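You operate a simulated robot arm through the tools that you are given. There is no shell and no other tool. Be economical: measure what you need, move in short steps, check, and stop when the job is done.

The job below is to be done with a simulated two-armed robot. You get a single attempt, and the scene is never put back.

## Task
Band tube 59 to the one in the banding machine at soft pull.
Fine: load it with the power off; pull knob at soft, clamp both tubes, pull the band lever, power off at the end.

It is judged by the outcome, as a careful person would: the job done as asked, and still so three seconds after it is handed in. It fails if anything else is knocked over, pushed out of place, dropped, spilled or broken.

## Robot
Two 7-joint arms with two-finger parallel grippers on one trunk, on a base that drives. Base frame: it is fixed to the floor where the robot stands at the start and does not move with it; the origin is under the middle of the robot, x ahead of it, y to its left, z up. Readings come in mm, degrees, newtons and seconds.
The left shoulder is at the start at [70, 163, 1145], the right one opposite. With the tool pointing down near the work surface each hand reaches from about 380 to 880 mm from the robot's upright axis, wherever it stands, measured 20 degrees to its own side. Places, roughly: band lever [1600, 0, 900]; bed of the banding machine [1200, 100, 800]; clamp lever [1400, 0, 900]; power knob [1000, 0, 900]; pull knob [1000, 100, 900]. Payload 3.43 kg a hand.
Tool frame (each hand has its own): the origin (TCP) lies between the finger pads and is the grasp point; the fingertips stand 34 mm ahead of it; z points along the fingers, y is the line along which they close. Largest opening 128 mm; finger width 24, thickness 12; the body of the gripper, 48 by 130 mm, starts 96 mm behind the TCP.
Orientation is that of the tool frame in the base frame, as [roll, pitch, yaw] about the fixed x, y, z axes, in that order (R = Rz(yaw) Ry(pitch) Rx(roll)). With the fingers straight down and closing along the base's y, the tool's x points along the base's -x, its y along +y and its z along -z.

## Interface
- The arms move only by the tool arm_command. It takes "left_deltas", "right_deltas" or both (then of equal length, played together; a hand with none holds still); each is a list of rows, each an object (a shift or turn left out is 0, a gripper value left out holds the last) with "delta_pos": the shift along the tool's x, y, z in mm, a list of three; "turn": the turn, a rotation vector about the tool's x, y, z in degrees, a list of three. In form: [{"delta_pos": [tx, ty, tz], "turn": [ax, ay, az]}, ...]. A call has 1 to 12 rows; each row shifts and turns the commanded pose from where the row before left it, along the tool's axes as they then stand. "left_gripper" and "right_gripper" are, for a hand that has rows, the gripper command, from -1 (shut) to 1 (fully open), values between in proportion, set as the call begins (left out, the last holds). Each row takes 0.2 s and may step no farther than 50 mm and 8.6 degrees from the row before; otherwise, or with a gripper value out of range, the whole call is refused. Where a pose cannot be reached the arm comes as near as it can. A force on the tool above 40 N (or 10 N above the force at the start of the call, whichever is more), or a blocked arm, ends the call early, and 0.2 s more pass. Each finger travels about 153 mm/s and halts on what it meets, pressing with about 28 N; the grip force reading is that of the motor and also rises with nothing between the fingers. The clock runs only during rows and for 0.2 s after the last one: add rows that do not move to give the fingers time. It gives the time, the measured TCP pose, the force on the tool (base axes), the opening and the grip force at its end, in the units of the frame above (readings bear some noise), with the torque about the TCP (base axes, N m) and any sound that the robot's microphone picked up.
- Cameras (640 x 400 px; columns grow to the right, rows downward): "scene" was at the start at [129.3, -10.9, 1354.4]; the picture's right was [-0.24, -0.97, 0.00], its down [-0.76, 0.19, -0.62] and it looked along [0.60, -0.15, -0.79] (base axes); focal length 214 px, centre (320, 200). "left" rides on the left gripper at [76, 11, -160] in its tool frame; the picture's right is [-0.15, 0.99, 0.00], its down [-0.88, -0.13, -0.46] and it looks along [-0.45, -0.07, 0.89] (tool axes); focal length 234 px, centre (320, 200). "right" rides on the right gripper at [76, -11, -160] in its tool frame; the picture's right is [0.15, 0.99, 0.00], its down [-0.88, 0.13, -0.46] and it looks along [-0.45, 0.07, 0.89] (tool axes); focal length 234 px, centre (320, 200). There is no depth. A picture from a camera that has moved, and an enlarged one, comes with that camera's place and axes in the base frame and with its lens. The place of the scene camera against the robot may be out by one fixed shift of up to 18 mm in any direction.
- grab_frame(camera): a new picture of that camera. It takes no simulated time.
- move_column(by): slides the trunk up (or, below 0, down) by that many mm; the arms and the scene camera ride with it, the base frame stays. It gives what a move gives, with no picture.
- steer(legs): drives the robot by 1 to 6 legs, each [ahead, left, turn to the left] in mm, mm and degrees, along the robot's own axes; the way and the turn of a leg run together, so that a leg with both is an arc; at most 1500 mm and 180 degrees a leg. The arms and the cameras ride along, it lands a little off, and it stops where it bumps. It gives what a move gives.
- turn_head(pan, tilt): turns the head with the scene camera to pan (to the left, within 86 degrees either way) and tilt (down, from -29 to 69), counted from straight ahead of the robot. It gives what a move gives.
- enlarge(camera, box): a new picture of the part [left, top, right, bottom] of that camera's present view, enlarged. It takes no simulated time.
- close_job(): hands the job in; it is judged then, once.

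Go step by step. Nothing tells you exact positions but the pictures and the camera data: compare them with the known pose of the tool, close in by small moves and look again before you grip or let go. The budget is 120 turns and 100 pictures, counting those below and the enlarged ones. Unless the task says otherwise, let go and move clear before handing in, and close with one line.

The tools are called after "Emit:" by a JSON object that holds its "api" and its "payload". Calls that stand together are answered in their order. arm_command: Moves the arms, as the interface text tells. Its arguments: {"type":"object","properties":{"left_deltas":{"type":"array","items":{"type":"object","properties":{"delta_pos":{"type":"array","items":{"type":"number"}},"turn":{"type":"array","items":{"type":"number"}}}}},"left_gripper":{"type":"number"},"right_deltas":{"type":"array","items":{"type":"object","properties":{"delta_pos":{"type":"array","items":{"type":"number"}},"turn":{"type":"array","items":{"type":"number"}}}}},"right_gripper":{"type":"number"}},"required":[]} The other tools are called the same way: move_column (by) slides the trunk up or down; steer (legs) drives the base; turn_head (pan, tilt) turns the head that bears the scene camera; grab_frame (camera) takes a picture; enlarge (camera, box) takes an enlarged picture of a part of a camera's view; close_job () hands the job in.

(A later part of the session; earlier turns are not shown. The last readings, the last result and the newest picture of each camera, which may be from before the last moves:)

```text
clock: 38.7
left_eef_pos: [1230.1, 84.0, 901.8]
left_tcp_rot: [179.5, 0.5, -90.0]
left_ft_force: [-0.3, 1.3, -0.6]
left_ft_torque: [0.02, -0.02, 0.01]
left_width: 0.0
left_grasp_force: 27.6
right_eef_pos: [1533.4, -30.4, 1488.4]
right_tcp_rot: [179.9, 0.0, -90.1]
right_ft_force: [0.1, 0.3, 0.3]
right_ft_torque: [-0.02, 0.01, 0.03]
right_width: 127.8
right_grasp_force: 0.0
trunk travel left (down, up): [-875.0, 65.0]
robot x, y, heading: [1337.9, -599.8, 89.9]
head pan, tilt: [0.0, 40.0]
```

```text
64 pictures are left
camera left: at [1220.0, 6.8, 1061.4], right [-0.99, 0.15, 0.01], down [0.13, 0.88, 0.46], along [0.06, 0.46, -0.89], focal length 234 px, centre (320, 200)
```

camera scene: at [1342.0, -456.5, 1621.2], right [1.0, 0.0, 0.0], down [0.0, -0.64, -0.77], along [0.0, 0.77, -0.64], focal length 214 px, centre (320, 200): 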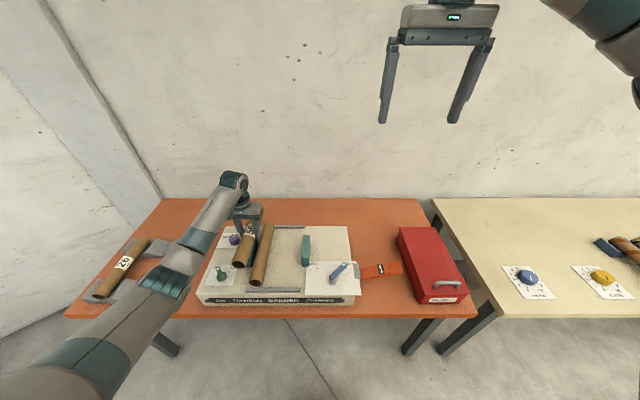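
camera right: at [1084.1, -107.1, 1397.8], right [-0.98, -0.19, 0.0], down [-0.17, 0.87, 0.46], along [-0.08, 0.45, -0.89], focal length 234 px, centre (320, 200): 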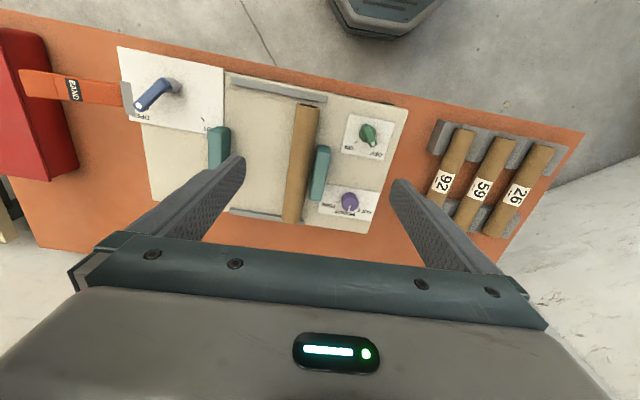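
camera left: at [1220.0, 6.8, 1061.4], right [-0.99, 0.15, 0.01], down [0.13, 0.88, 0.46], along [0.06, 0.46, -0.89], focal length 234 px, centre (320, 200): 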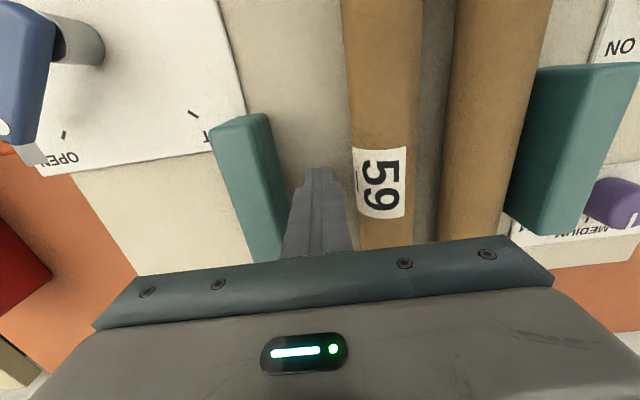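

Emit:
{"api": "arm_command", "payload": {"left_deltas": [{"delta_pos": [0, 12, 0]}, {"delta_pos": [0, 5, 0]}, {"delta_pos": [0, 5, 0]}, {"delta_pos": [0, 5, 0]}, {"delta_pos": [0, 5, 0]}, {"delta_pos": [0, 4, 0]}, {"delta_pos": [0, 4, 0]}, {}]}}

Emit:
{"api": "grab_frame", "payload": {"camera": "left"}}

```text
clock: 40.5
left_eef_pos: [1188.7, 83.6, 903.2]
left_tcp_rot: [179.5, 0.5, -90.0]
left_ft_force: [0.9, 0.5, -0.3]
left_ft_torque: [0.0, 0.02, 0.05]
left_width: 0.1
left_grasp_force: 28.1
right_eef_pos: [1532.8, -31.0, 1488.0]
right_tcp_rot: [180.0, 0.0, -90.2]
right_ft_force: [-0.6, -0.2, -0.4]
right_ft_torque: [-0.02, 0.02, 0.01]
right_width: 128.0
right_grasp_force: 0.0
trunk travel left (down, up): [-875.0, 65.0]
robot x, y, heading: [1337.7, -597.6, 89.8]
head pan, tilt: [0.0, 40.0]
```

```text
63 pictures are left
camera left: at [1179.7, 6.6, 1062.6], right [-0.99, 0.15, 0.01], down [0.13, 0.88, 0.46], along [0.06, 0.46, -0.89], focal length 234 px, centre (320, 200)
```

left: 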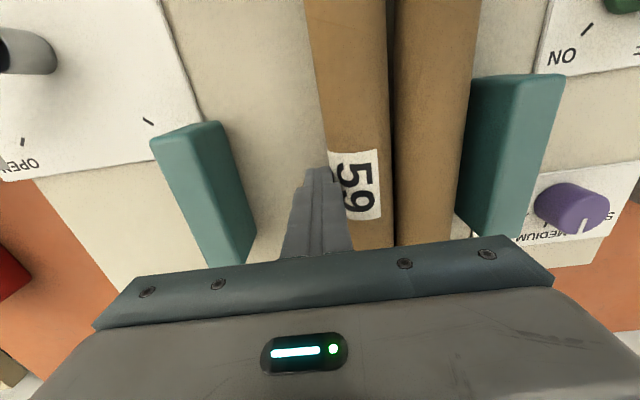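

Nearly touching; a few more small steps.

Emit:
{"api": "arm_command", "payload": {"left_deltas": [{"delta_pos": [0, 3, 0]}, {"delta_pos": [0, 2, 0]}, {"delta_pos": [0, 2, 0]}, {"delta_pos": [0, 2, 0]}, {}]}}

Emit:
{"api": "grab_frame", "payload": {"camera": "left"}}

```text
clock: 41.7
left_eef_pos: [1181.7, 83.6, 904.0]
left_tcp_rot: [179.7, 0.5, -90.0]
left_ft_force: [1.0, -0.2, 0.5]
left_ft_torque: [0.0, 0.01, 0.02]
left_width: 0.0
left_grasp_force: 27.9
right_eef_pos: [1532.8, -31.2, 1487.8]
right_tcp_rot: [180.0, 0.0, -90.1]
right_ft_force: [0.0, -0.3, 0.9]
right_ft_torque: [-0.01, -0.02, 0.01]
right_width: 127.8
right_grasp_force: 0.1
trunk travel left (down, up): [-875.0, 65.0]
robot x, y, heading: [1334.3, -600.4, 89.7]
head pan, tilt: [0.0, 40.0]
```

```text
62 pictures are left
camera left: at [1170.9, 6.9, 1062.5], right [-0.99, 0.15, 0.01], down [0.13, 0.88, 0.46], along [0.06, 0.46, -0.89], focal length 234 px, centre (320, 200)
```

left: 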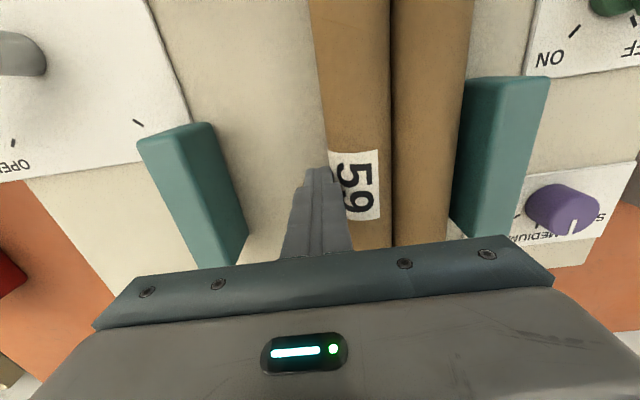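

The tubes touch now. I back off, rise, and drive left so the left arm is comfortable at the pull knob (about x = 969, y = 141).

Emit:
{"api": "arm_command", "payload": {"left_deltas": [{"delta_pos": [0, -12, 0]}, {"delta_pos": [0, 0, -40]}, {"delta_pos": [0, 0, -45]}, {}]}}

Emit:
{"api": "steer", "payload": {"legs": [[0, 220, 0]]}}

Emit:
{"api": "grab_frame", "payload": {"camera": "left"}}

```text
clock: 42.7
left_eef_pos: [1192.9, 84.2, 988.1]
left_tcp_rot: [179.6, 0.3, -90.0]
left_ft_force: [0.4, -0.3, -0.3]
left_ft_torque: [-0.01, 0.02, -0.01]
left_width: 0.1
left_grasp_force: 27.8
right_eef_pos: [1531.5, -30.4, 1489.1]
right_tcp_rot: [-180.0, 0.0, -90.2]
right_ft_force: [-0.4, 0.0, -0.1]
right_ft_torque: [0.02, -0.01, -0.05]
right_width: 128.3
right_grasp_force: 0.2
trunk travel left (down, up): [-875.0, 65.0]
robot x, y, heading: [1339.7, -597.6, 89.8]
head pan, tilt: [0.0, 40.0]
```

```text
clock: 44.4
left_eef_pos: [978.9, 83.7, 988.5]
left_tcp_rot: [179.5, 0.4, -89.9]
left_ft_force: [0.3, 0.3, -0.4]
left_ft_torque: [0.0, 0.08, -0.01]
left_width: 0.1
left_grasp_force: 27.9
right_eef_pos: [1319.2, -30.7, 1489.3]
right_tcp_rot: [179.8, 0.0, -90.1]
right_ft_force: [0.0, 0.0, -0.7]
right_ft_torque: [0.02, 0.05, -0.02]
right_width: 128.0
right_grasp_force: 0.0
trunk travel left (down, up): [-875.0, 65.0]
robot x, y, heading: [1119.6, -598.1, 89.8]
head pan, tilt: [0.0, 40.0]
```

```text
61 pictures are left
camera left: at [969.6, 7.3, 1148.0], right [-0.99, 0.15, 0.01], down [0.14, 0.88, 0.46], along [0.06, 0.46, -0.89], focal length 234 px, centre (320, 200)
```

left: 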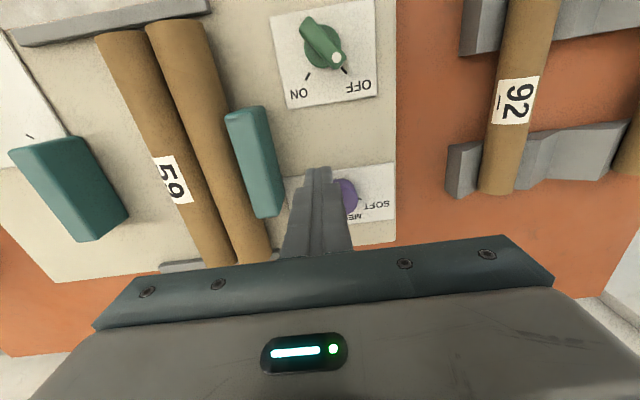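

I open the gripper and centre over the pull knob, then look closely.

Emit:
{"api": "arm_command", "payload": {"left_deltas": [{"delta_pos": [-30, 7, 0]}, {"delta_pos": [-27, 7, 0]}, {}], "left_gripper": 0.1}}

Emit:
{"api": "grab_frame", "payload": {"camera": "left"}}

Emit:
{"api": "enlarge", "payload": {"camera": "left", "box": [250, 100, 410, 250]}}

```text
clock: 45.1
left_eef_pos: [961.9, 140.0, 989.7]
left_tcp_rot: [179.7, 0.5, -90.0]
left_ft_force: [-0.1, -0.3, -0.4]
left_ft_torque: [-0.02, -0.03, -0.01]
left_width: 70.3
left_grasp_force: 0.0
right_eef_pos: [1316.4, -31.0, 1489.2]
right_tcp_rot: [-179.9, 0.1, -90.1]
right_ft_force: [-1.3, 0.6, -0.6]
right_ft_torque: [0.02, -0.04, 0.02]
right_width: 127.9
right_grasp_force: 0.1
trunk travel left (down, up): [-875.0, 65.0]
robot x, y, heading: [1121.1, -599.0, 90.1]
head pan, tilt: [0.0, 40.0]
```

```text
60 pictures are left
camera left: at [952.3, 63.5, 1148.6], right [-0.99, 0.15, 0.01], down [0.13, 0.88, 0.46], along [0.06, 0.46, -0.89], focal length 234 px, centre (320, 200)
```

left: 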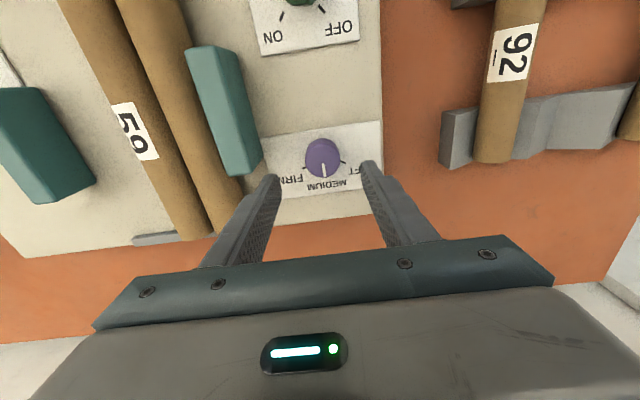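

```text
2.67 times, centred on (330, 175) of left
camera zoom: at [952.3, 63.5, 1148.6], right [-0.99, 0.15, 0.01], down [0.13, 0.88, 0.46], along [0.06, 0.46, -0.89], focal length 624 px, centre (293, 267)
```

zoom: 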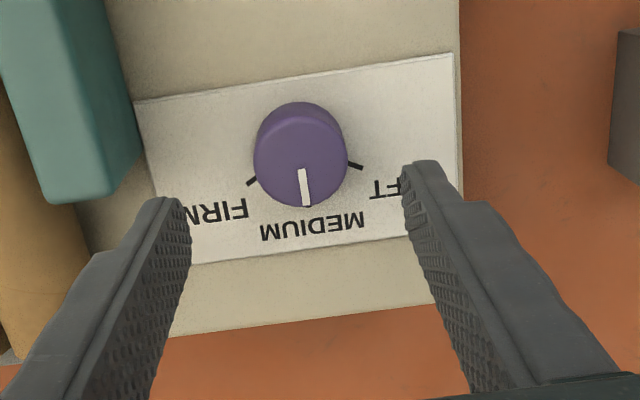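

The knob is at MEDIUM, with the SOFT tick about 60° counter-clockwise from above. I go lower to just above it and recheck centring.

Emit:
{"api": "arm_command", "payload": {"left_deltas": [{"delta_pos": [-6, 3, 25]}, {"delta_pos": [0, 0, 25]}, {}]}}

Emit:
{"api": "enlarge", "payload": {"camera": "left", "box": [220, 80, 440, 250]}}

Emit:
{"api": "turn_head", "payload": {"pan": 12, "tilt": 40}}

Emit:
{"api": "grab_frame", "payload": {"camera": "scene"}}

```text
clock: 46.0
left_eef_pos: [960.2, 146.2, 938.4]
left_tcp_rot: [179.6, 0.4, -89.9]
left_ft_force: [0.0, 0.4, -0.4]
left_ft_torque: [0.03, 0.01, 0.0]
left_width: 70.4
left_grasp_force: 0.0
right_eef_pos: [1315.6, -30.2, 1488.7]
right_tcp_rot: [179.9, 0.0, -90.1]
right_ft_force: [1.1, -1.2, 0.6]
right_ft_torque: [0.0, -0.01, 0.01]
right_width: 128.1
right_grasp_force: 0.1
trunk travel left (down, up): [-875.0, 65.0]
robot x, y, heading: [1116.9, -598.1, 89.7]
head pan, tilt: [0.0, 40.0]
```

```text
2.35 times, centred on (330, 165) of left
camera zoom: at [950.2, 70.0, 1099.1], right [-0.99, 0.15, 0.01], down [0.13, 0.88, 0.46], along [0.06, 0.46, -0.89], focal length 551 px, centre (296, 282)
```

zoom: 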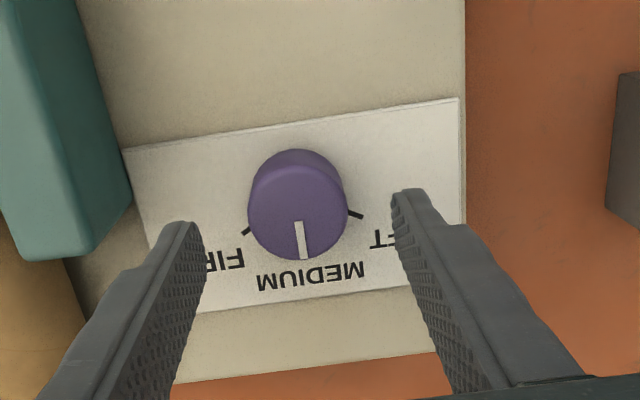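

```text
clock: 46.7
left_eef_pos: [960.2, 147.0, 939.0]
left_tcp_rot: [179.6, 0.4, -90.1]
left_ft_force: [0.4, 0.2, 0.1]
left_ft_torque: [0.01, 0.01, 0.0]
left_width: 70.4
left_grasp_force: 0.1
right_eef_pos: [1316.6, -30.7, 1488.7]
right_tcp_rot: [179.9, 0.1, -90.0]
right_ft_force: [-0.4, 0.2, 0.7]
right_ft_torque: [0.01, 0.03, 0.0]
right_width: 127.9
right_grasp_force: 0.1
trunk travel left (down, up): [-875.0, 65.0]
robot x, y, heading: [1123.4, -602.7, 90.0]
head pan, tilt: [12.0, 40.0]
```

```text
57 pictures are left
camera scene: at [1109.5, -457.9, 1621.2], right [0.98, 0.2, 0.0], down [0.13, -0.63, -0.77], along [-0.16, 0.75, -0.64], focal length 214 px, centre (320, 200)
```

scene: 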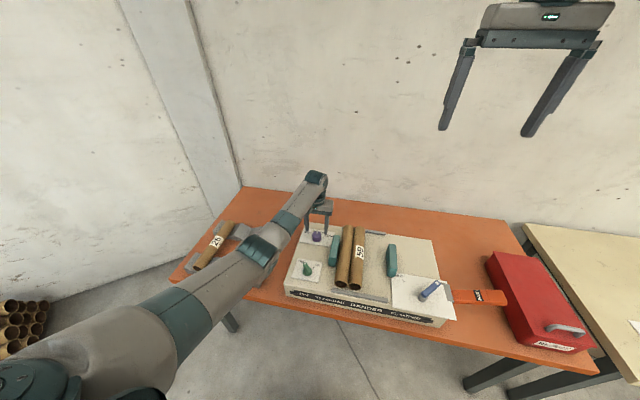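

Centred within a couple of mm. I lower so the pads straddle the knob and close on it.

Emit:
{"api": "arm_command", "payload": {"left_deltas": [{"delta_pos": [0, 2, 20]}, {"delta_pos": [0, 0, 18]}, {}]}}

Emit:
{"api": "arm_command", "payload": {"left_deltas": [{}, {}, {}], "left_gripper": -0.75}}

Emit:
{"api": "grab_frame", "payload": {"camera": "left"}}

```text
clock: 47.5
left_eef_pos: [957.5, 147.3, 900.5]
left_tcp_rot: [179.6, 0.3, -90.0]
left_ft_force: [0.3, 0.3, 0.4]
left_ft_torque: [0.02, -0.01, -0.03]
left_width: 70.4
left_grasp_force: 0.0
right_eef_pos: [1316.9, -30.4, 1488.3]
right_tcp_rot: [179.9, 0.1, -90.0]
right_ft_force: [0.4, 0.2, 0.1]
right_ft_torque: [0.0, -0.04, 0.03]
right_width: 128.3
right_grasp_force: 0.1
trunk travel left (down, up): [-875.0, 65.0]
robot x, y, heading: [1118.5, -598.7, 89.8]
head pan, tilt: [12.0, 40.0]
```

```text
clock: 48.3
left_eef_pos: [958.8, 147.5, 901.4]
left_tcp_rot: [179.6, 0.3, -90.1]
left_ft_force: [9.4, -0.5, -3.1]
left_ft_torque: [0.21, -1.55, -0.02]
left_width: 41.5
left_grasp_force: 45.7
right_eef_pos: [1318.8, -29.8, 1487.9]
right_tcp_rot: [180.0, 0.0, -90.2]
right_ft_force: [0.2, 0.0, 0.1]
right_ft_torque: [0.01, 0.0, -0.01]
right_width: 127.8
right_grasp_force: 0.2
trunk travel left (down, up): [-875.0, 65.0]
robot x, y, heading: [1119.7, -601.3, 89.6]
head pan, tilt: [12.0, 40.0]
```

```text
56 pictures are left
camera left: at [949.5, 70.5, 1060.7], right [-0.99, 0.15, 0.01], down [0.13, 0.88, 0.46], along [0.06, 0.46, -0.89], focal length 234 px, centre (320, 200)
```

left: 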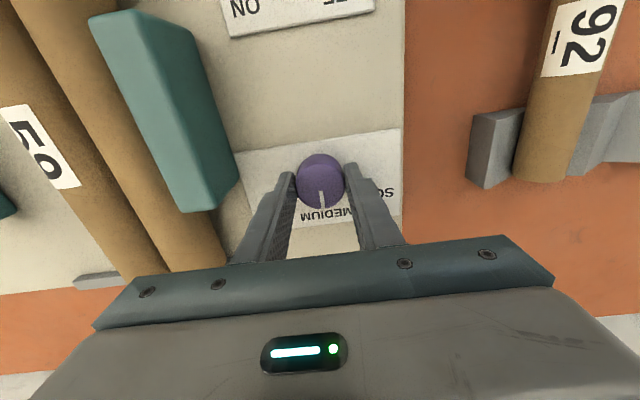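

Knob gripped (41.5 mm). I turn it counter-clockwise from above by about 58°.

Emit:
{"api": "arm_command", "payload": {"left_deltas": [{"turn": [0, 0, -8.3]}, {"turn": [0, 0, -8.3]}, {"turn": [0, 0, -8.3]}, {"turn": [0, 0, -8.3]}, {"turn": [0, 0, -8.3]}, {"turn": [0, 0, -8.3]}, {"turn": [0, 0, -8.3]}, {}]}}

Emit:
{"api": "grab_frame", "payload": {"camera": "left"}}

```text
clock: 50.1
left_eef_pos: [962.2, 148.3, 901.2]
left_tcp_rot: [-179.9, 0.5, -31.9]
left_ft_force: [24.1, 3.2, -0.2]
left_ft_torque: [-0.52, -0.39, 0.02]
left_width: 41.6
left_grasp_force: 44.8
right_eef_pos: [1320.9, -29.7, 1488.6]
right_tcp_rot: [179.8, 0.0, -90.2]
right_ft_force: [0.3, 0.7, -0.8]
right_ft_torque: [0.03, 0.01, -0.02]
right_width: 127.9
right_grasp_force: 0.1
trunk travel left (down, up): [-875.0, 65.0]
robot x, y, heading: [1120.3, -597.3, 89.7]
head pan, tilt: [12.0, 40.0]
```

```text
55 pictures are left
camera left: at [1021.3, 97.6, 1060.2], right [-0.65, -0.76, 0.0], down [-0.68, 0.57, 0.46], along [-0.35, 0.3, -0.89], focal length 234 px, centre (320, 200)
```

left: 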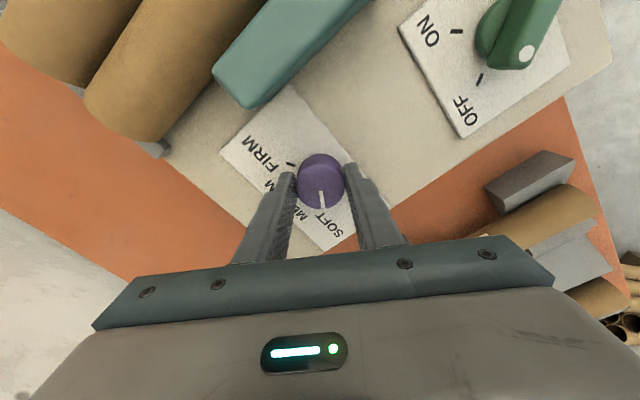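

The pointer appears to be at SOFT. I open and rise to verify.

Emit:
{"api": "arm_command", "payload": {"left_deltas": [{}, {}], "left_gripper": 0.1}}

Emit:
{"api": "arm_command", "payload": {"left_deltas": [{"delta_pos": [0, 0, -40]}, {"delta_pos": [0, 0, -50]}, {}]}}

Emit:
{"api": "enlarge", "payload": {"camera": "left", "box": [240, 80, 420, 240]}}

```text
clock: 50.7
left_eef_pos: [958.3, 147.8, 900.1]
left_tcp_rot: [-179.9, 0.7, -31.9]
left_ft_force: [0.0, 0.5, 0.7]
left_ft_torque: [-0.01, 0.04, -0.02]
left_width: 70.5
left_grasp_force: 0.1
right_eef_pos: [1319.3, -30.1, 1488.5]
right_tcp_rot: [179.9, 0.0, -90.1]
right_ft_force: [0.4, -0.2, -1.1]
right_ft_torque: [-0.02, 0.03, -0.02]
right_width: 128.1
right_grasp_force: 0.1
trunk travel left (down, up): [-875.0, 65.0]
robot x, y, heading: [1118.0, -601.0, 90.1]
head pan, tilt: [12.0, 40.0]
```

```text
clock: 51.5
left_eef_pos: [959.3, 147.1, 990.7]
left_tcp_rot: [-180.0, 0.5, -31.9]
left_ft_force: [-0.3, 0.1, 0.2]
left_ft_torque: [-0.02, 0.0, 0.04]
left_width: 70.2
left_grasp_force: 0.1
right_eef_pos: [1315.9, -29.5, 1488.2]
right_tcp_rot: [-180.0, -0.1, -90.1]
right_ft_force: [0.4, 0.0, 0.4]
right_ft_torque: [0.0, -0.01, 0.0]
right_width: 128.0
right_grasp_force: 0.1
trunk travel left (down, up): [-875.0, 65.0]
robot x, y, heading: [1121.7, -601.1, 90.0]
head pan, tilt: [12.0, 40.0]
```

```text
2.50 times, centred on (330, 160) of left
camera zoom: at [1019.4, 96.7, 1149.8], right [-0.65, -0.76, 0.0], down [-0.68, 0.57, 0.46], along [-0.35, 0.3, -0.89], focal length 585 px, centre (295, 300)
```

zoom: 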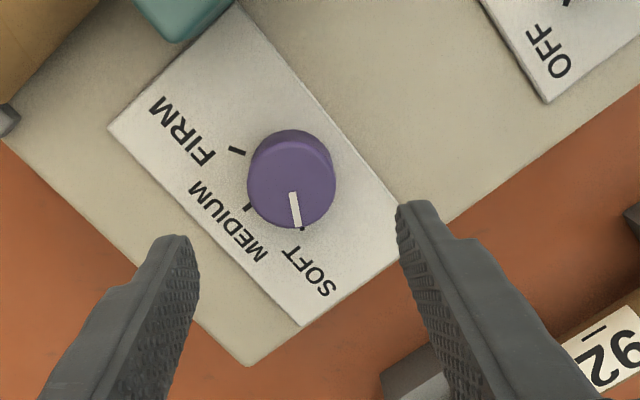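

The pull knob is now at SOFT. Next I drive right a bit so the right arm can handle the clamp lever, and get a fresh look at both levers.

Emit:
{"api": "steer", "payload": {"legs": [[0, -140, 0]]}}

Emit:
{"api": "turn_head", "payload": {"pan": -18, "tilt": 42}}

Emit:
{"api": "grab_frame", "payload": {"camera": "right"}}

Emit:
{"api": "enlarge", "payload": {"camera": "scene", "box": [280, 180, 420, 280]}}

```text
clock: 52.8
left_eef_pos: [1096.4, 146.0, 990.9]
left_tcp_rot: [-179.7, 0.6, -31.9]
left_ft_force: [0.3, 0.0, 0.6]
left_ft_torque: [-0.02, -0.04, 0.02]
left_width: 70.3
left_grasp_force: 0.1
right_eef_pos: [1452.4, -30.1, 1490.1]
right_tcp_rot: [-179.9, -0.1, -90.1]
right_ft_force: [-0.4, 0.0, 0.2]
right_ft_torque: [0.02, -0.03, 0.04]
right_width: 127.7
right_grasp_force: 0.1
trunk travel left (down, up): [-875.0, 65.0]
robot x, y, heading: [1261.3, -597.3, 89.8]
head pan, tilt: [12.0, 40.0]
```

```text
clock: 53.8
left_eef_pos: [1098.2, 146.4, 990.1]
left_tcp_rot: [-180.0, 0.6, -31.9]
left_ft_force: [-0.2, 0.0, 0.4]
left_ft_torque: [-0.03, -0.01, -0.01]
left_width: 70.4
left_grasp_force: 0.0
right_eef_pos: [1455.5, -30.3, 1489.4]
right_tcp_rot: [-179.9, -0.1, -90.2]
right_ft_force: [-0.5, 0.6, -0.1]
right_ft_torque: [0.03, 0.01, 0.01]
right_width: 128.4
right_grasp_force: 0.1
trunk travel left (down, up): [-875.0, 65.0]
robot x, y, heading: [1256.8, -601.1, 89.9]
head pan, tilt: [-18.0, 42.0]
```

```text
53 pictures are left
camera right: at [1465.7, -106.9, 1647.6], right [-0.99, -0.14, 0.0], down [-0.13, 0.88, 0.46], along [-0.07, 0.45, -0.89], focal length 234 px, centre (320, 200)
```

right: 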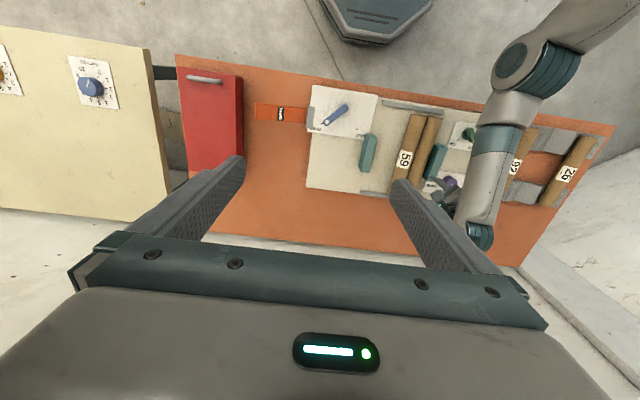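

```text
4.00 times, centred on (350, 230) of scene
camera zoom: at [1291.7, -462.1, 1618.3], right [0.95, -0.31, 0.0], down [-0.21, -0.64, -0.74], along [0.23, 0.71, -0.67], focal length 858 px, centre (200, 80)
```

zoom: 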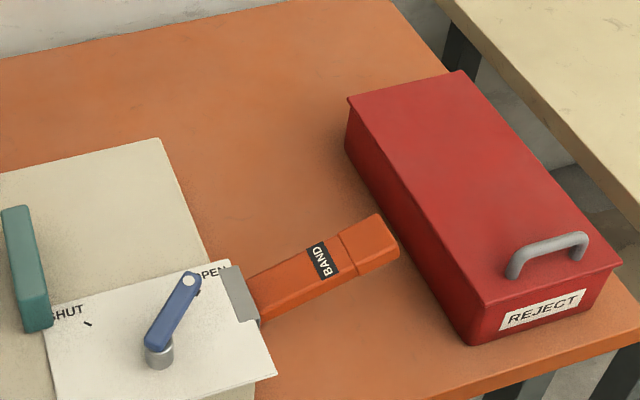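

I bring the right hand down above the clamp lever handle (about (1420, -3)), yawed to straddle it.

Emit:
{"api": "arm_command", "payload": {"right_deltas": [{"delta_pos": [-14, 18, 40]}, {"delta_pos": [-13, 17, 40]}, {"delta_pos": [0, 0, 49], "turn": [0, 0, 8]}, {"delta_pos": [0, 0, 49], "turn": [0, 0, 8]}, {"delta_pos": [0, 0, 49], "turn": [0, 0, 8]}, {"delta_pos": [0, 0, 49], "turn": [0, 0, 8]}, {"delta_pos": [0, 0, 49], "turn": [0, 0, 8]}, {"delta_pos": [0, 0, 49]}, {"delta_pos": [0, 0, 49]}, {"delta_pos": [0, 0, 40]}, {}], "right_gripper": -0.2}}

Emit:
{"api": "grab_frame", "payload": {"camera": "right"}}

```text
clock: 56.2
left_eef_pos: [1098.1, 146.5, 990.3]
left_tcp_rot: [-179.9, 0.6, -31.8]
left_ft_force: [0.6, 0.0, 0.2]
left_ft_torque: [-0.01, -0.03, -0.02]
left_width: 70.5
left_grasp_force: 0.2
right_eef_pos: [1419.8, -4.9, 1025.9]
right_tcp_rot: [180.0, 0.0, -130.2]
right_ft_force: [-0.3, -0.9, 0.0]
right_ft_torque: [0.02, -0.03, 0.02]
right_width: 51.0
right_grasp_force: 0.1
trunk travel left (down, up): [-875.0, 65.0]
robot x, y, heading: [1262.0, -601.8, 89.6]
head pan, tilt: [-18.0, 42.0]
```

```text
51 pictures are left
camera right: at [1378.2, -70.0, 1185.4], right [-0.85, 0.53, 0.0], down [0.47, 0.76, 0.46], along [0.24, 0.39, -0.89], focal length 234 px, centre (320, 200)
```

right: 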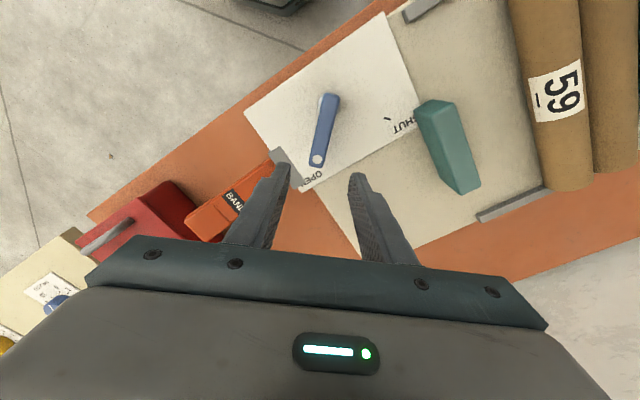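

Emit:
{"api": "arm_command", "payload": {"right_deltas": [{"delta_pos": [0, 0, 40]}, {"delta_pos": [0, 0, 35]}, {}]}}

Emit:
{"api": "grab_frame", "payload": {"camera": "right"}}

Emit:
{"api": "enlarge", "payload": {"camera": "scene", "box": [280, 180, 420, 280]}}

```text
clock: 57.0
left_eef_pos: [1097.9, 145.8, 991.1]
left_tcp_rot: [-179.8, 0.6, -31.9]
left_ft_force: [1.1, 0.1, -0.1]
left_ft_torque: [0.01, 0.0, 0.03]
left_width: 70.6
left_grasp_force: 0.1
right_eef_pos: [1419.9, -4.6, 949.4]
right_tcp_rot: [-179.9, -0.1, -130.1]
right_ft_force: [0.2, 0.3, -0.2]
right_ft_torque: [0.0, -0.01, -0.07]
right_width: 51.3
right_grasp_force: 0.2
trunk travel left (down, up): [-875.0, 65.0]
robot x, y, heading: [1257.5, -601.5, 89.7]
head pan, tilt: [-18.0, 42.0]
```

```text
50 pictures are left
camera right: at [1378.3, -70.0, 1109.6], right [-0.85, 0.53, 0.0], down [0.47, 0.76, 0.46], along [0.24, 0.39, -0.89], focal length 234 px, centre (320, 200)
```

right: 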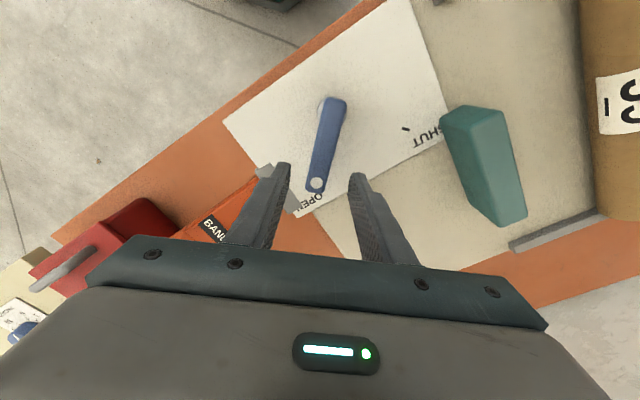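

```text
4.00 times, centred on (350, 230) of scene
camera zoom: at [1291.4, -462.6, 1618.3], right [0.95, -0.31, 0.0], down [-0.21, -0.64, -0.74], along [0.23, 0.71, -0.67], focal length 858 px, centre (200, 80)
```

zoom: 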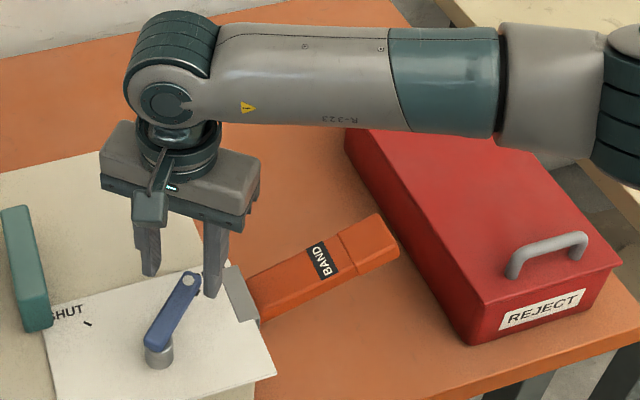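

Handle is centred between the fingers. I lower around it.

Emit:
{"api": "arm_command", "payload": {"right_deltas": [{"delta_pos": [0, 0, 20]}, {"delta_pos": [0, 0, 15]}, {"delta_pos": [0, 0, 11]}, {}]}}

Emit:
{"api": "grab_frame", "payload": {"camera": "right"}}

Emit:
{"api": "enlarge", "payload": {"camera": "scene", "box": [280, 180, 420, 280]}}

```text
clock: 58.0
left_eef_pos: [1099.0, 145.4, 990.5]
left_tcp_rot: [-179.9, 0.6, -31.9]
left_ft_force: [0.2, 0.6, 0.4]
left_ft_torque: [0.0, 0.01, 0.01]
left_width: 70.6
left_grasp_force: 0.0
right_eef_pos: [1420.0, -2.8, 904.3]
right_tcp_rot: [-179.9, -0.1, -130.1]
right_ft_force: [-0.4, 0.2, 0.3]
right_ft_torque: [-0.02, -0.02, 0.01]
right_width: 51.1
right_grasp_force: 0.0
trunk travel left (down, up): [-875.0, 65.0]
robot x, y, heading: [1256.0, -598.2, 90.0]
head pan, tilt: [-18.0, 42.0]
```

```text
48 pictures are left
camera right: at [1378.7, -69.4, 1063.4], right [-0.85, 0.53, 0.0], down [0.47, 0.76, 0.46], along [0.24, 0.39, -0.89], focal length 234 px, centre (320, 200)
```

right: 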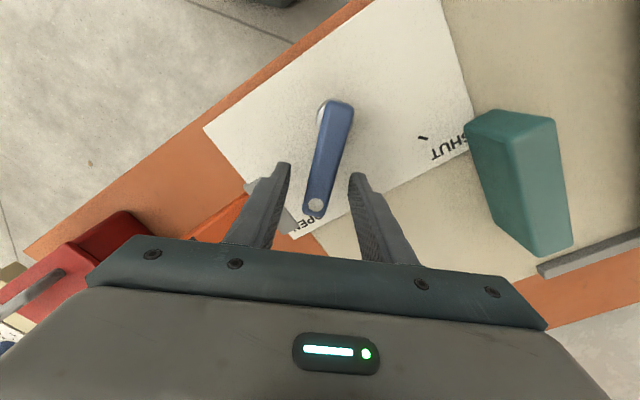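

```text
4.00 times, centred on (350, 230) of scene
camera zoom: at [1291.5, -462.1, 1618.3], right [0.95, -0.31, 0.0], down [-0.21, -0.64, -0.74], along [0.23, 0.71, -0.67], focal length 858 px, centre (200, 80)
```

zoom: 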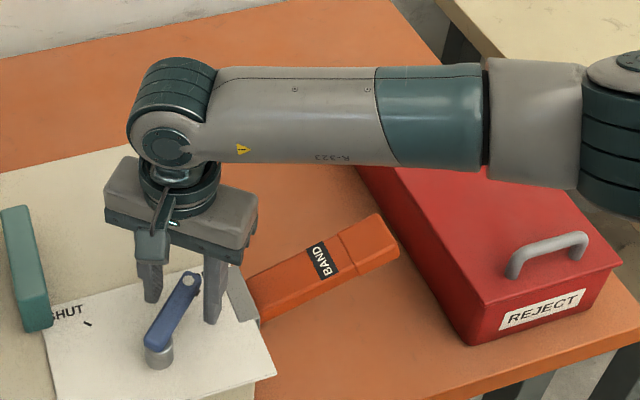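

The handle lies between the pads (top z≈880). I lower 8 mm, close lightly around it, and start swinging it counter-clockwise around its post.

Emit:
{"api": "arm_command", "payload": {"right_deltas": [{"delta_pos": [0, 0, 8]}, {}, {}], "right_gripper": -0.5}}

Emit:
{"api": "arm_command", "payload": {"right_deltas": [{"delta_pos": [0.57, 8.21, 0], "turn": [0, 0, -8]}, {"delta_pos": [0.57, 8.21, 0], "turn": [0, 0, -8]}, {"delta_pos": [0.57, 8.21, 0], "turn": [0, 0, -8]}, {"delta_pos": [0.57, 8.21, 0], "turn": [0, 0, -8]}, {}]}}

Emit:
{"api": "grab_frame", "payload": {"camera": "right"}}

```text
clock: 58.8
left_eef_pos: [1098.1, 146.3, 990.5]
left_tcp_rot: [-179.9, 0.7, -31.9]
left_ft_force: [-0.1, 0.0, -0.5]
left_ft_torque: [0.01, -0.03, -0.02]
left_width: 70.4
left_grasp_force: 0.1
right_eef_pos: [1420.5, -4.0, 896.7]
right_tcp_rot: [180.0, 0.0, -130.1]
right_ft_force: [-0.1, -0.4, -0.7]
right_ft_torque: [-0.02, -0.01, 0.01]
right_width: 32.0
right_grasp_force: 0.1
trunk travel left (down, up): [-875.0, 65.0]
robot x, y, heading: [1258.6, -600.1, 89.7]
head pan, tilt: [-18.0, 42.0]
```

```text
clock: 60.0
left_eef_pos: [1098.4, 146.6, 990.5]
left_tcp_rot: [-179.8, 0.7, -31.9]
left_ft_force: [-0.6, 0.1, 0.3]
left_ft_torque: [0.01, 0.0, -0.01]
left_width: 70.5
left_grasp_force: 0.0
right_eef_pos: [1390.5, 10.3, 896.4]
right_tcp_rot: [180.0, 0.0, -98.0]
right_ft_force: [2.4, 0.7, -0.9]
right_ft_torque: [0.01, 0.0, -0.01]
right_width: 33.2
right_grasp_force: 1.3
trunk travel left (down, up): [-875.0, 65.0]
robot x, y, heading: [1262.2, -597.6, 90.0]
head pan, tilt: [-18.0, 42.0]
```

```text
46 pictures are left
camera right: at [1390.5, -67.2, 1055.4], right [-1.0, -0.01, 0.0], down [-0.01, 0.89, 0.46], along [0.0, 0.46, -0.89], focal length 234 px, centre (320, 200)
```

right: 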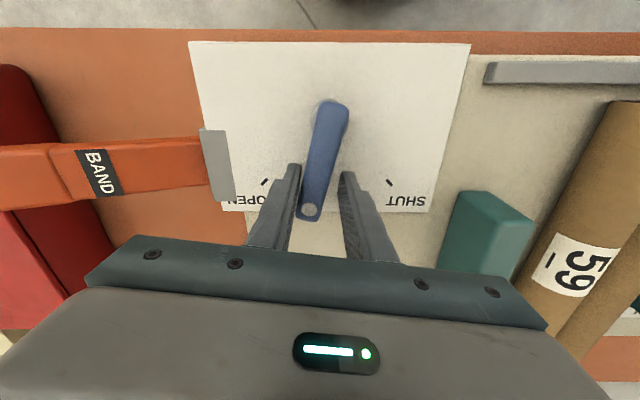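

It swings freely and the jaw is following. I continue to SHUT.

Emit:
{"api": "arm_command", "payload": {"right_deltas": [{"delta_pos": [0.57, 8.21, 0], "turn": [0, 0, -8]}, {"delta_pos": [0.57, 8.21, 0], "turn": [0, 0, -8]}, {"delta_pos": [0.57, 8.21, 0], "turn": [0, 0, -8]}, {"delta_pos": [0.57, 8.21, 0], "turn": [0, 0, -8]}, {"delta_pos": [0.57, 8.21, 0], "turn": [0, 0, -8]}, {"delta_pos": [0.57, 8.21, 0], "turn": [0, 0, -8]}, {}]}}

Emit:
{"api": "grab_frame", "payload": {"camera": "right"}}

Emit:
{"api": "enlarge", "payload": {"camera": "scene", "box": [220, 180, 400, 310]}}

```text
clock: 61.6
left_eef_pos: [1099.3, 146.7, 989.7]
left_tcp_rot: [-179.9, 0.6, -31.9]
left_ft_force: [-0.6, 0.4, 0.4]
left_ft_torque: [0.02, -0.03, -0.02]
left_width: 70.4
left_grasp_force: 0.1
right_eef_pos: [1345.3, -2.9, 897.4]
right_tcp_rot: [179.9, 0.1, -50.0]
right_ft_force: [3.0, 0.1, -0.1]
right_ft_torque: [0.02, -0.03, 0.01]
right_width: 33.3
right_grasp_force: 1.9
trunk travel left (down, up): [-875.0, 65.0]
robot x, y, heading: [1256.1, -600.2, 89.9]
head pan, tilt: [-18.0, 42.0]
```

```text
45 pictures are left
camera right: at [1401.4, -54.9, 1055.5], right [-0.66, -0.75, 0.0], down [-0.67, 0.59, 0.46], along [-0.34, 0.3, -0.89], focal length 234 px, centre (320, 200)
```

right: 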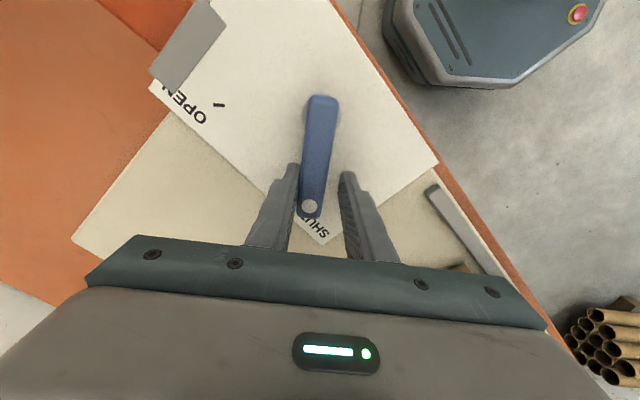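

```text
3.08 times, centred on (310, 245) of scene
camera zoom: at [1292.1, -462.0, 1618.3], right [0.95, -0.31, 0.0], down [-0.21, -0.64, -0.74], along [0.23, 0.71, -0.67], focal length 660 px, centre (351, 62)
```

zoom: 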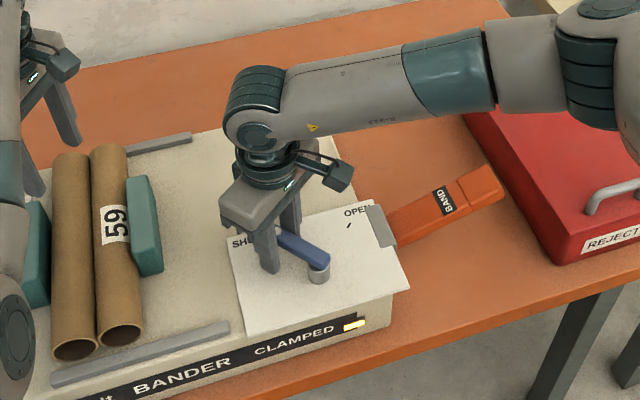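

CLAMPED lamp is lit and the jaw is against tube 59. I nudge the lever a bit more, then open, lift the right hand, and bring the left hand toward the power knob.

Emit:
{"api": "arm_command", "payload": {"right_deltas": [{"delta_pos": [0.2, 4, 0], "turn": [0, 0, -4]}, {}]}}

Emit:
{"api": "arm_command", "payload": {"right_deltas": [{"delta_pos": [0, -3, 0]}, {}], "right_gripper": -0.2}}

Emit:
{"api": "arm_command", "payload": {"right_deltas": [{"delta_pos": [0, 0, -40]}, {"delta_pos": [0, 0, -40]}, {"delta_pos": [0, 0, -40]}, {"turn": [0, 0, 8]}, {"turn": [0, 0, 8]}, {"turn": [0, 0, 8]}, {"turn": [0, 0, 8]}, {"turn": [0, 0, 8]}, {"turn": [0, 0, 4]}], "left_deltas": [{"delta_pos": [0, 0, -15]}, {"turn": [0, 0, 8]}, {"turn": [0, 0, 8]}, {"turn": [0, 0, 8]}, {"turn": [0, 0, 8]}, {"turn": [0, 0, 8]}, {"turn": [0, 0, 8]}, {"turn": [0, 0, 8]}, {"turn": [0, 0, 2.1]}]}}

Emit:
{"api": "arm_command", "payload": {"left_deltas": [{"delta_pos": [34, 34, 0]}, {"delta_pos": [34, 34, 0]}, {"delta_pos": [34, 34, 0]}, {"delta_pos": [34, 30, 0]}, {"delta_pos": [29, 0, 0]}, {}]}}

Emit:
{"api": "grab_frame", "payload": {"camera": "left"}}

```text
clock: 62.2
left_eef_pos: [1098.1, 147.1, 990.4]
left_tcp_rot: [-179.9, 0.6, -31.8]
left_ft_force: [-0.1, -0.1, 0.8]
left_ft_torque: [-0.02, 0.02, -0.01]
left_width: 70.3
left_grasp_force: 0.1
right_eef_pos: [1341.7, -7.4, 896.6]
right_tcp_rot: [-179.9, 0.0, -46.1]
right_ft_force: [3.4, 1.1, 0.0]
right_ft_torque: [0.03, 0.01, 0.03]
right_width: 33.9
right_grasp_force: 1.8
trunk travel left (down, up): [-875.0, 65.0]
robot x, y, heading: [1260.3, -594.8, 90.0]
head pan, tilt: [-18.0, 42.0]
```

```text
clock: 62.8
left_eef_pos: [1098.2, 146.4, 991.1]
left_tcp_rot: [-179.8, 0.6, -31.9]
left_ft_force: [0.4, 1.0, 0.2]
left_ft_torque: [-0.01, 0.03, 0.04]
left_width: 70.5
left_grasp_force: 0.0
right_eef_pos: [1343.8, -4.0, 896.4]
right_tcp_rot: [180.0, 0.0, -46.1]
right_ft_force: [0.3, -0.4, 0.7]
right_ft_torque: [0.01, -0.03, 0.02]
right_width: 51.3
right_grasp_force: 0.2
trunk travel left (down, up): [-875.0, 65.0]
robot x, y, heading: [1254.9, -600.4, 90.1]
head pan, tilt: [-18.0, 42.0]
```

```text
clock: 64.8
left_eef_pos: [1098.0, 147.0, 1005.1]
left_tcp_rot: [179.6, 0.4, -90.0]
left_ft_force: [0.1, 0.1, 0.6]
left_ft_torque: [0.0, 0.01, 0.0]
left_width: 70.3
left_grasp_force: 0.0
right_eef_pos: [1344.6, -3.6, 1015.7]
right_tcp_rot: [179.9, 0.0, -90.2]
right_ft_force: [-0.1, 0.3, 0.3]
right_ft_torque: [0.01, 0.0, 0.0]
right_width: 50.9
right_grasp_force: 0.0
trunk travel left (down, up): [-875.0, 65.0]
robot x, y, heading: [1259.3, -598.6, 89.9]
head pan, tilt: [-18.0, 42.0]
```

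```text
clock: 66.2
left_eef_pos: [967.4, -18.8, 1006.9]
left_tcp_rot: [179.5, 0.1, -90.0]
left_ft_force: [0.2, -0.4, 0.8]
left_ft_torque: [-0.03, 0.0, 0.0]
left_width: 70.5
left_grasp_force: 0.1
right_eef_pos: [1344.1, -4.6, 1016.6]
right_tcp_rot: [-179.9, 0.0, -90.1]
right_ft_force: [0.1, 0.2, 0.5]
right_ft_torque: [-0.01, 0.04, 0.02]
right_width: 51.4
right_grasp_force: 0.0
trunk travel left (down, up): [-875.0, 65.0]
robot x, y, heading: [1257.7, -602.6, 89.7]
head pan, tilt: [-18.0, 42.0]
```

```text
43 pictures are left
camera left: at [956.9, -94.9, 1165.0], right [-0.99, 0.15, 0.01], down [0.13, 0.88, 0.46], along [0.06, 0.46, -0.89], focal length 234 px, centre (320, 200)
```

left: 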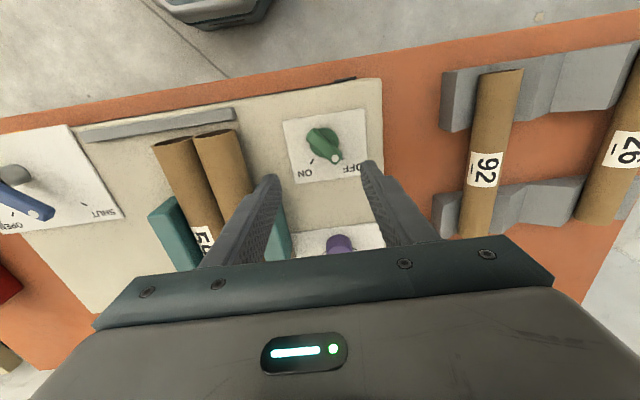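

Emit:
{"api": "enlarge", "payload": {"camera": "left", "box": [260, 90, 400, 200]}}

Emit:
{"api": "enlarge", "payload": {"camera": "scene", "box": [150, 180, 400, 350]}}

```text
3.64 times, centred on (330, 145) of left
camera zoom: at [956.9, -94.9, 1165.0], right [-0.99, 0.15, 0.01], down [0.13, 0.88, 0.46], along [0.06, 0.46, -0.89], focal length 852 px, centre (284, 400)
```

zoom: 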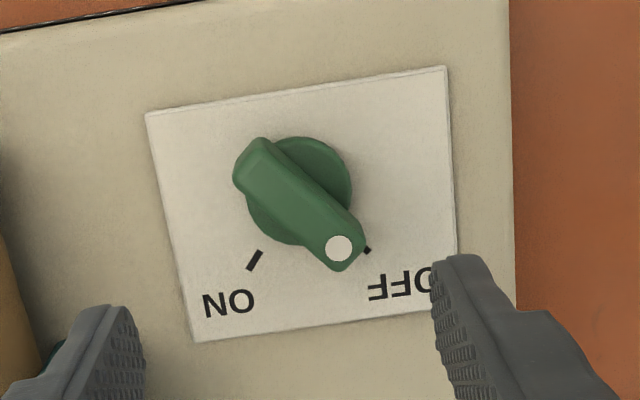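

```text
2.35 times, centred on (275, 265) of scene
camera zoom: at [1292.6, -461.3, 1618.2], right [0.95, -0.31, 0.0], down [-0.21, -0.64, -0.74], along [0.23, 0.71, -0.67], focal length 505 px, centre (426, 47)
```

zoom: 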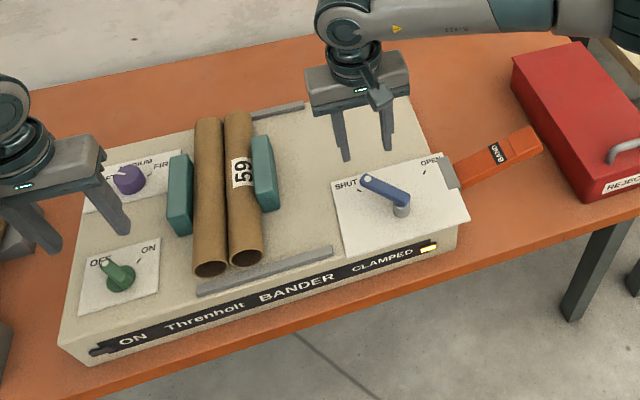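

Tubes are clamped side by side and CLAMPED is lit. I align the left gripper with the power knob's handle (centre about (961, -19)) and descend partway.

Emit:
{"api": "arm_command", "payload": {"left_deltas": [{"delta_pos": [0, 6.4, 0], "turn": [0, 0, -8]}, {"turn": [0, 0, -8]}, {"turn": [0, 0, -8]}, {"turn": [0, 0, -8]}, {"turn": [0, 0, -8]}, {"delta_pos": [0, 0, 35]}, {"delta_pos": [0, 0, 30]}, {}], "left_gripper": -0.3}}

Emit:
{"api": "enlarge", "payload": {"camera": "left", "box": [220, 80, 420, 240]}}

```text
clock: 68.0
left_eef_pos: [960.3, -17.9, 939.9]
left_tcp_rot: [179.9, 0.6, -50.0]
left_ft_force: [-0.3, -0.2, 0.2]
left_ft_torque: [0.0, -0.02, 0.03]
left_width: 44.9
left_grasp_force: 0.0
right_eef_pos: [1342.9, -3.8, 1015.7]
right_tcp_rot: [179.9, 0.0, -90.1]
right_ft_force: [-0.1, -0.3, -0.4]
right_ft_torque: [0.01, 0.02, 0.0]
right_width: 51.2
right_grasp_force: 0.0
trunk travel left (down, up): [-875.0, 65.0]
robot x, y, heading: [1258.5, -598.3, 90.0]
head pan, tilt: [-18.0, 42.0]
```

```text
2.50 times, centred on (320, 160) of left
camera zoom: at [1001.6, -84.3, 1099.3], right [-0.85, -0.52, 0.0], down [-0.46, 0.76, 0.46], along [-0.24, 0.39, -0.89], focal length 585 px, centre (320, 300)
```

zoom: 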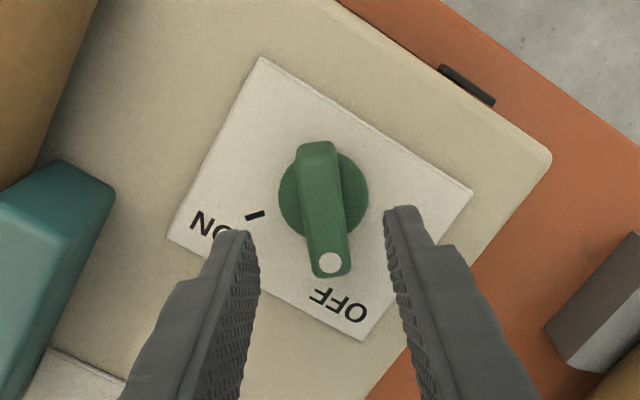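

Aligned with the handle. I shift 3 mm along it, lower, and grip.

Emit:
{"api": "arm_command", "payload": {"left_deltas": [{"delta_pos": [3.5, 0, 20]}, {"delta_pos": [0, 0, 18]}, {}]}}

Emit:
{"api": "arm_command", "payload": {"left_deltas": [{}, {}, {}], "left_gripper": -1}}

Emit:
{"api": "grab_frame", "payload": {"camera": "left"}}

```text
clock: 68.8
left_eef_pos: [961.1, -21.4, 902.3]
left_tcp_rot: [179.9, 0.5, -49.9]
left_ft_force: [-0.7, 0.4, 0.7]
left_ft_torque: [0.0, 0.02, -0.02]
left_width: 45.0
left_grasp_force: 0.0
right_eef_pos: [1344.3, -3.9, 1016.1]
right_tcp_rot: [-180.0, 0.0, -90.0]
right_ft_force: [-0.2, -0.5, 0.3]
right_ft_torque: [0.0, 0.0, 0.01]
right_width: 51.2
right_grasp_force: 0.1
trunk travel left (down, up): [-875.0, 65.0]
robot x, y, heading: [1261.1, -595.2, 89.9]
head pan, tilt: [-18.0, 42.0]
```

```text
clock: 69.6
left_eef_pos: [959.7, -20.6, 902.9]
left_tcp_rot: [179.9, 0.6, -50.1]
left_ft_force: [-3.1, -4.5, -0.9]
left_ft_torque: [-0.06, -0.15, 0.04]
left_width: 15.5
left_grasp_force: 45.2
right_eef_pos: [1343.3, -4.4, 1016.5]
right_tcp_rot: [-179.9, 0.0, -90.2]
right_ft_force: [1.0, 0.2, 0.0]
right_ft_torque: [0.0, -0.01, 0.0]
right_width: 51.4
right_grasp_force: 0.0
trunk travel left (down, up): [-875.0, 65.0]
robot x, y, heading: [1260.5, -598.9, 90.2]
head pan, tilt: [-18.0, 42.0]
```

```text
39 pictures are left
camera left: at [1002.0, -87.5, 1061.9], right [-0.85, -0.52, 0.0], down [-0.46, 0.76, 0.46], along [-0.24, 0.39, -0.89], focal length 234 px, centre (320, 200)
```

left: 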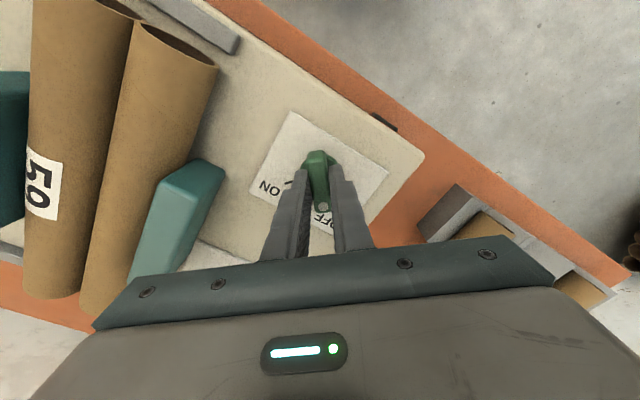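

Gripped. I turn it clockwise (from above) toward ON.

Emit:
{"api": "arm_command", "payload": {"left_deltas": [{"turn": [0, 0, 8]}, {"turn": [0, 0, 8]}, {"turn": [0, 0, 8]}, {"turn": [0, 0, 8]}, {"turn": [0, 0, 8]}, {"turn": [0, 0, 8]}, {"turn": [0, 0, 8]}, {"turn": [0, 0, 8]}, {"turn": [0, 0, 8]}, {}]}}

Emit:
{"api": "enlarge", "payload": {"camera": "left", "box": [230, 110, 410, 240]}}

Emit:
{"api": "enlarge", "payload": {"camera": "scene", "box": [150, 200, 400, 350]}}

```text
clock: 71.8
left_eef_pos: [959.1, -21.8, 902.2]
left_tcp_rot: [179.5, 0.1, -122.2]
left_ft_force: [-11.4, -11.0, -1.1]
left_ft_torque: [-0.32, -0.96, -0.01]
left_width: 16.0
left_grasp_force: 45.0
right_eef_pos: [1342.1, -5.4, 1016.1]
right_tcp_rot: [-179.9, 0.1, -90.0]
right_ft_force: [-0.8, 0.2, 0.7]
right_ft_torque: [0.02, 0.02, 0.03]
right_width: 50.9
right_grasp_force: 0.0
trunk travel left (down, up): [-875.0, 65.0]
robot x, y, heading: [1257.9, -601.6, 89.6]
head pan, tilt: [-18.0, 42.0]
```

```text
3.08 times, centred on (320, 175) of left
camera zoom: at [911.0, -80.6, 1062.5], right [-0.76, 0.65, 0.01], down [0.58, 0.67, 0.46], along [0.29, 0.35, -0.89], focal length 720 px, centre (320, 277)
```

zoom: 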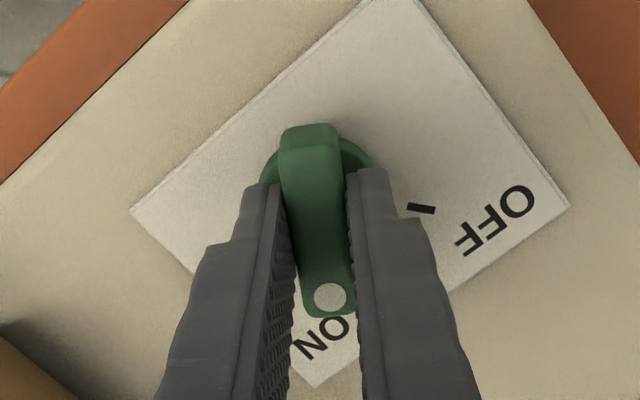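

```text
2.56 times, centred on (275, 275) of scene
camera zoom: at [1289.2, -463.7, 1618.5], right [0.95, -0.31, 0.0], down [-0.21, -0.64, -0.74], along [0.23, 0.71, -0.67], focal length 549 px, centre (435, 8)
```

zoom: 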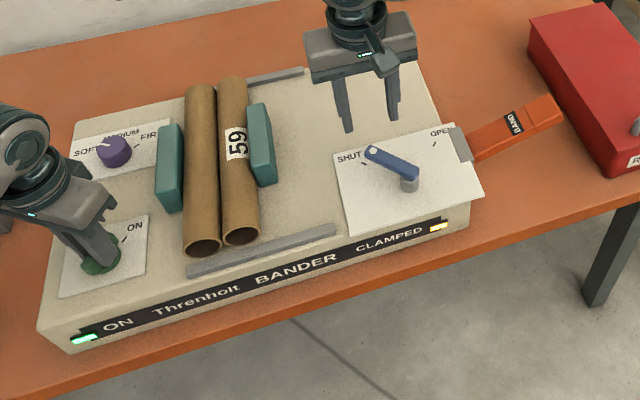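

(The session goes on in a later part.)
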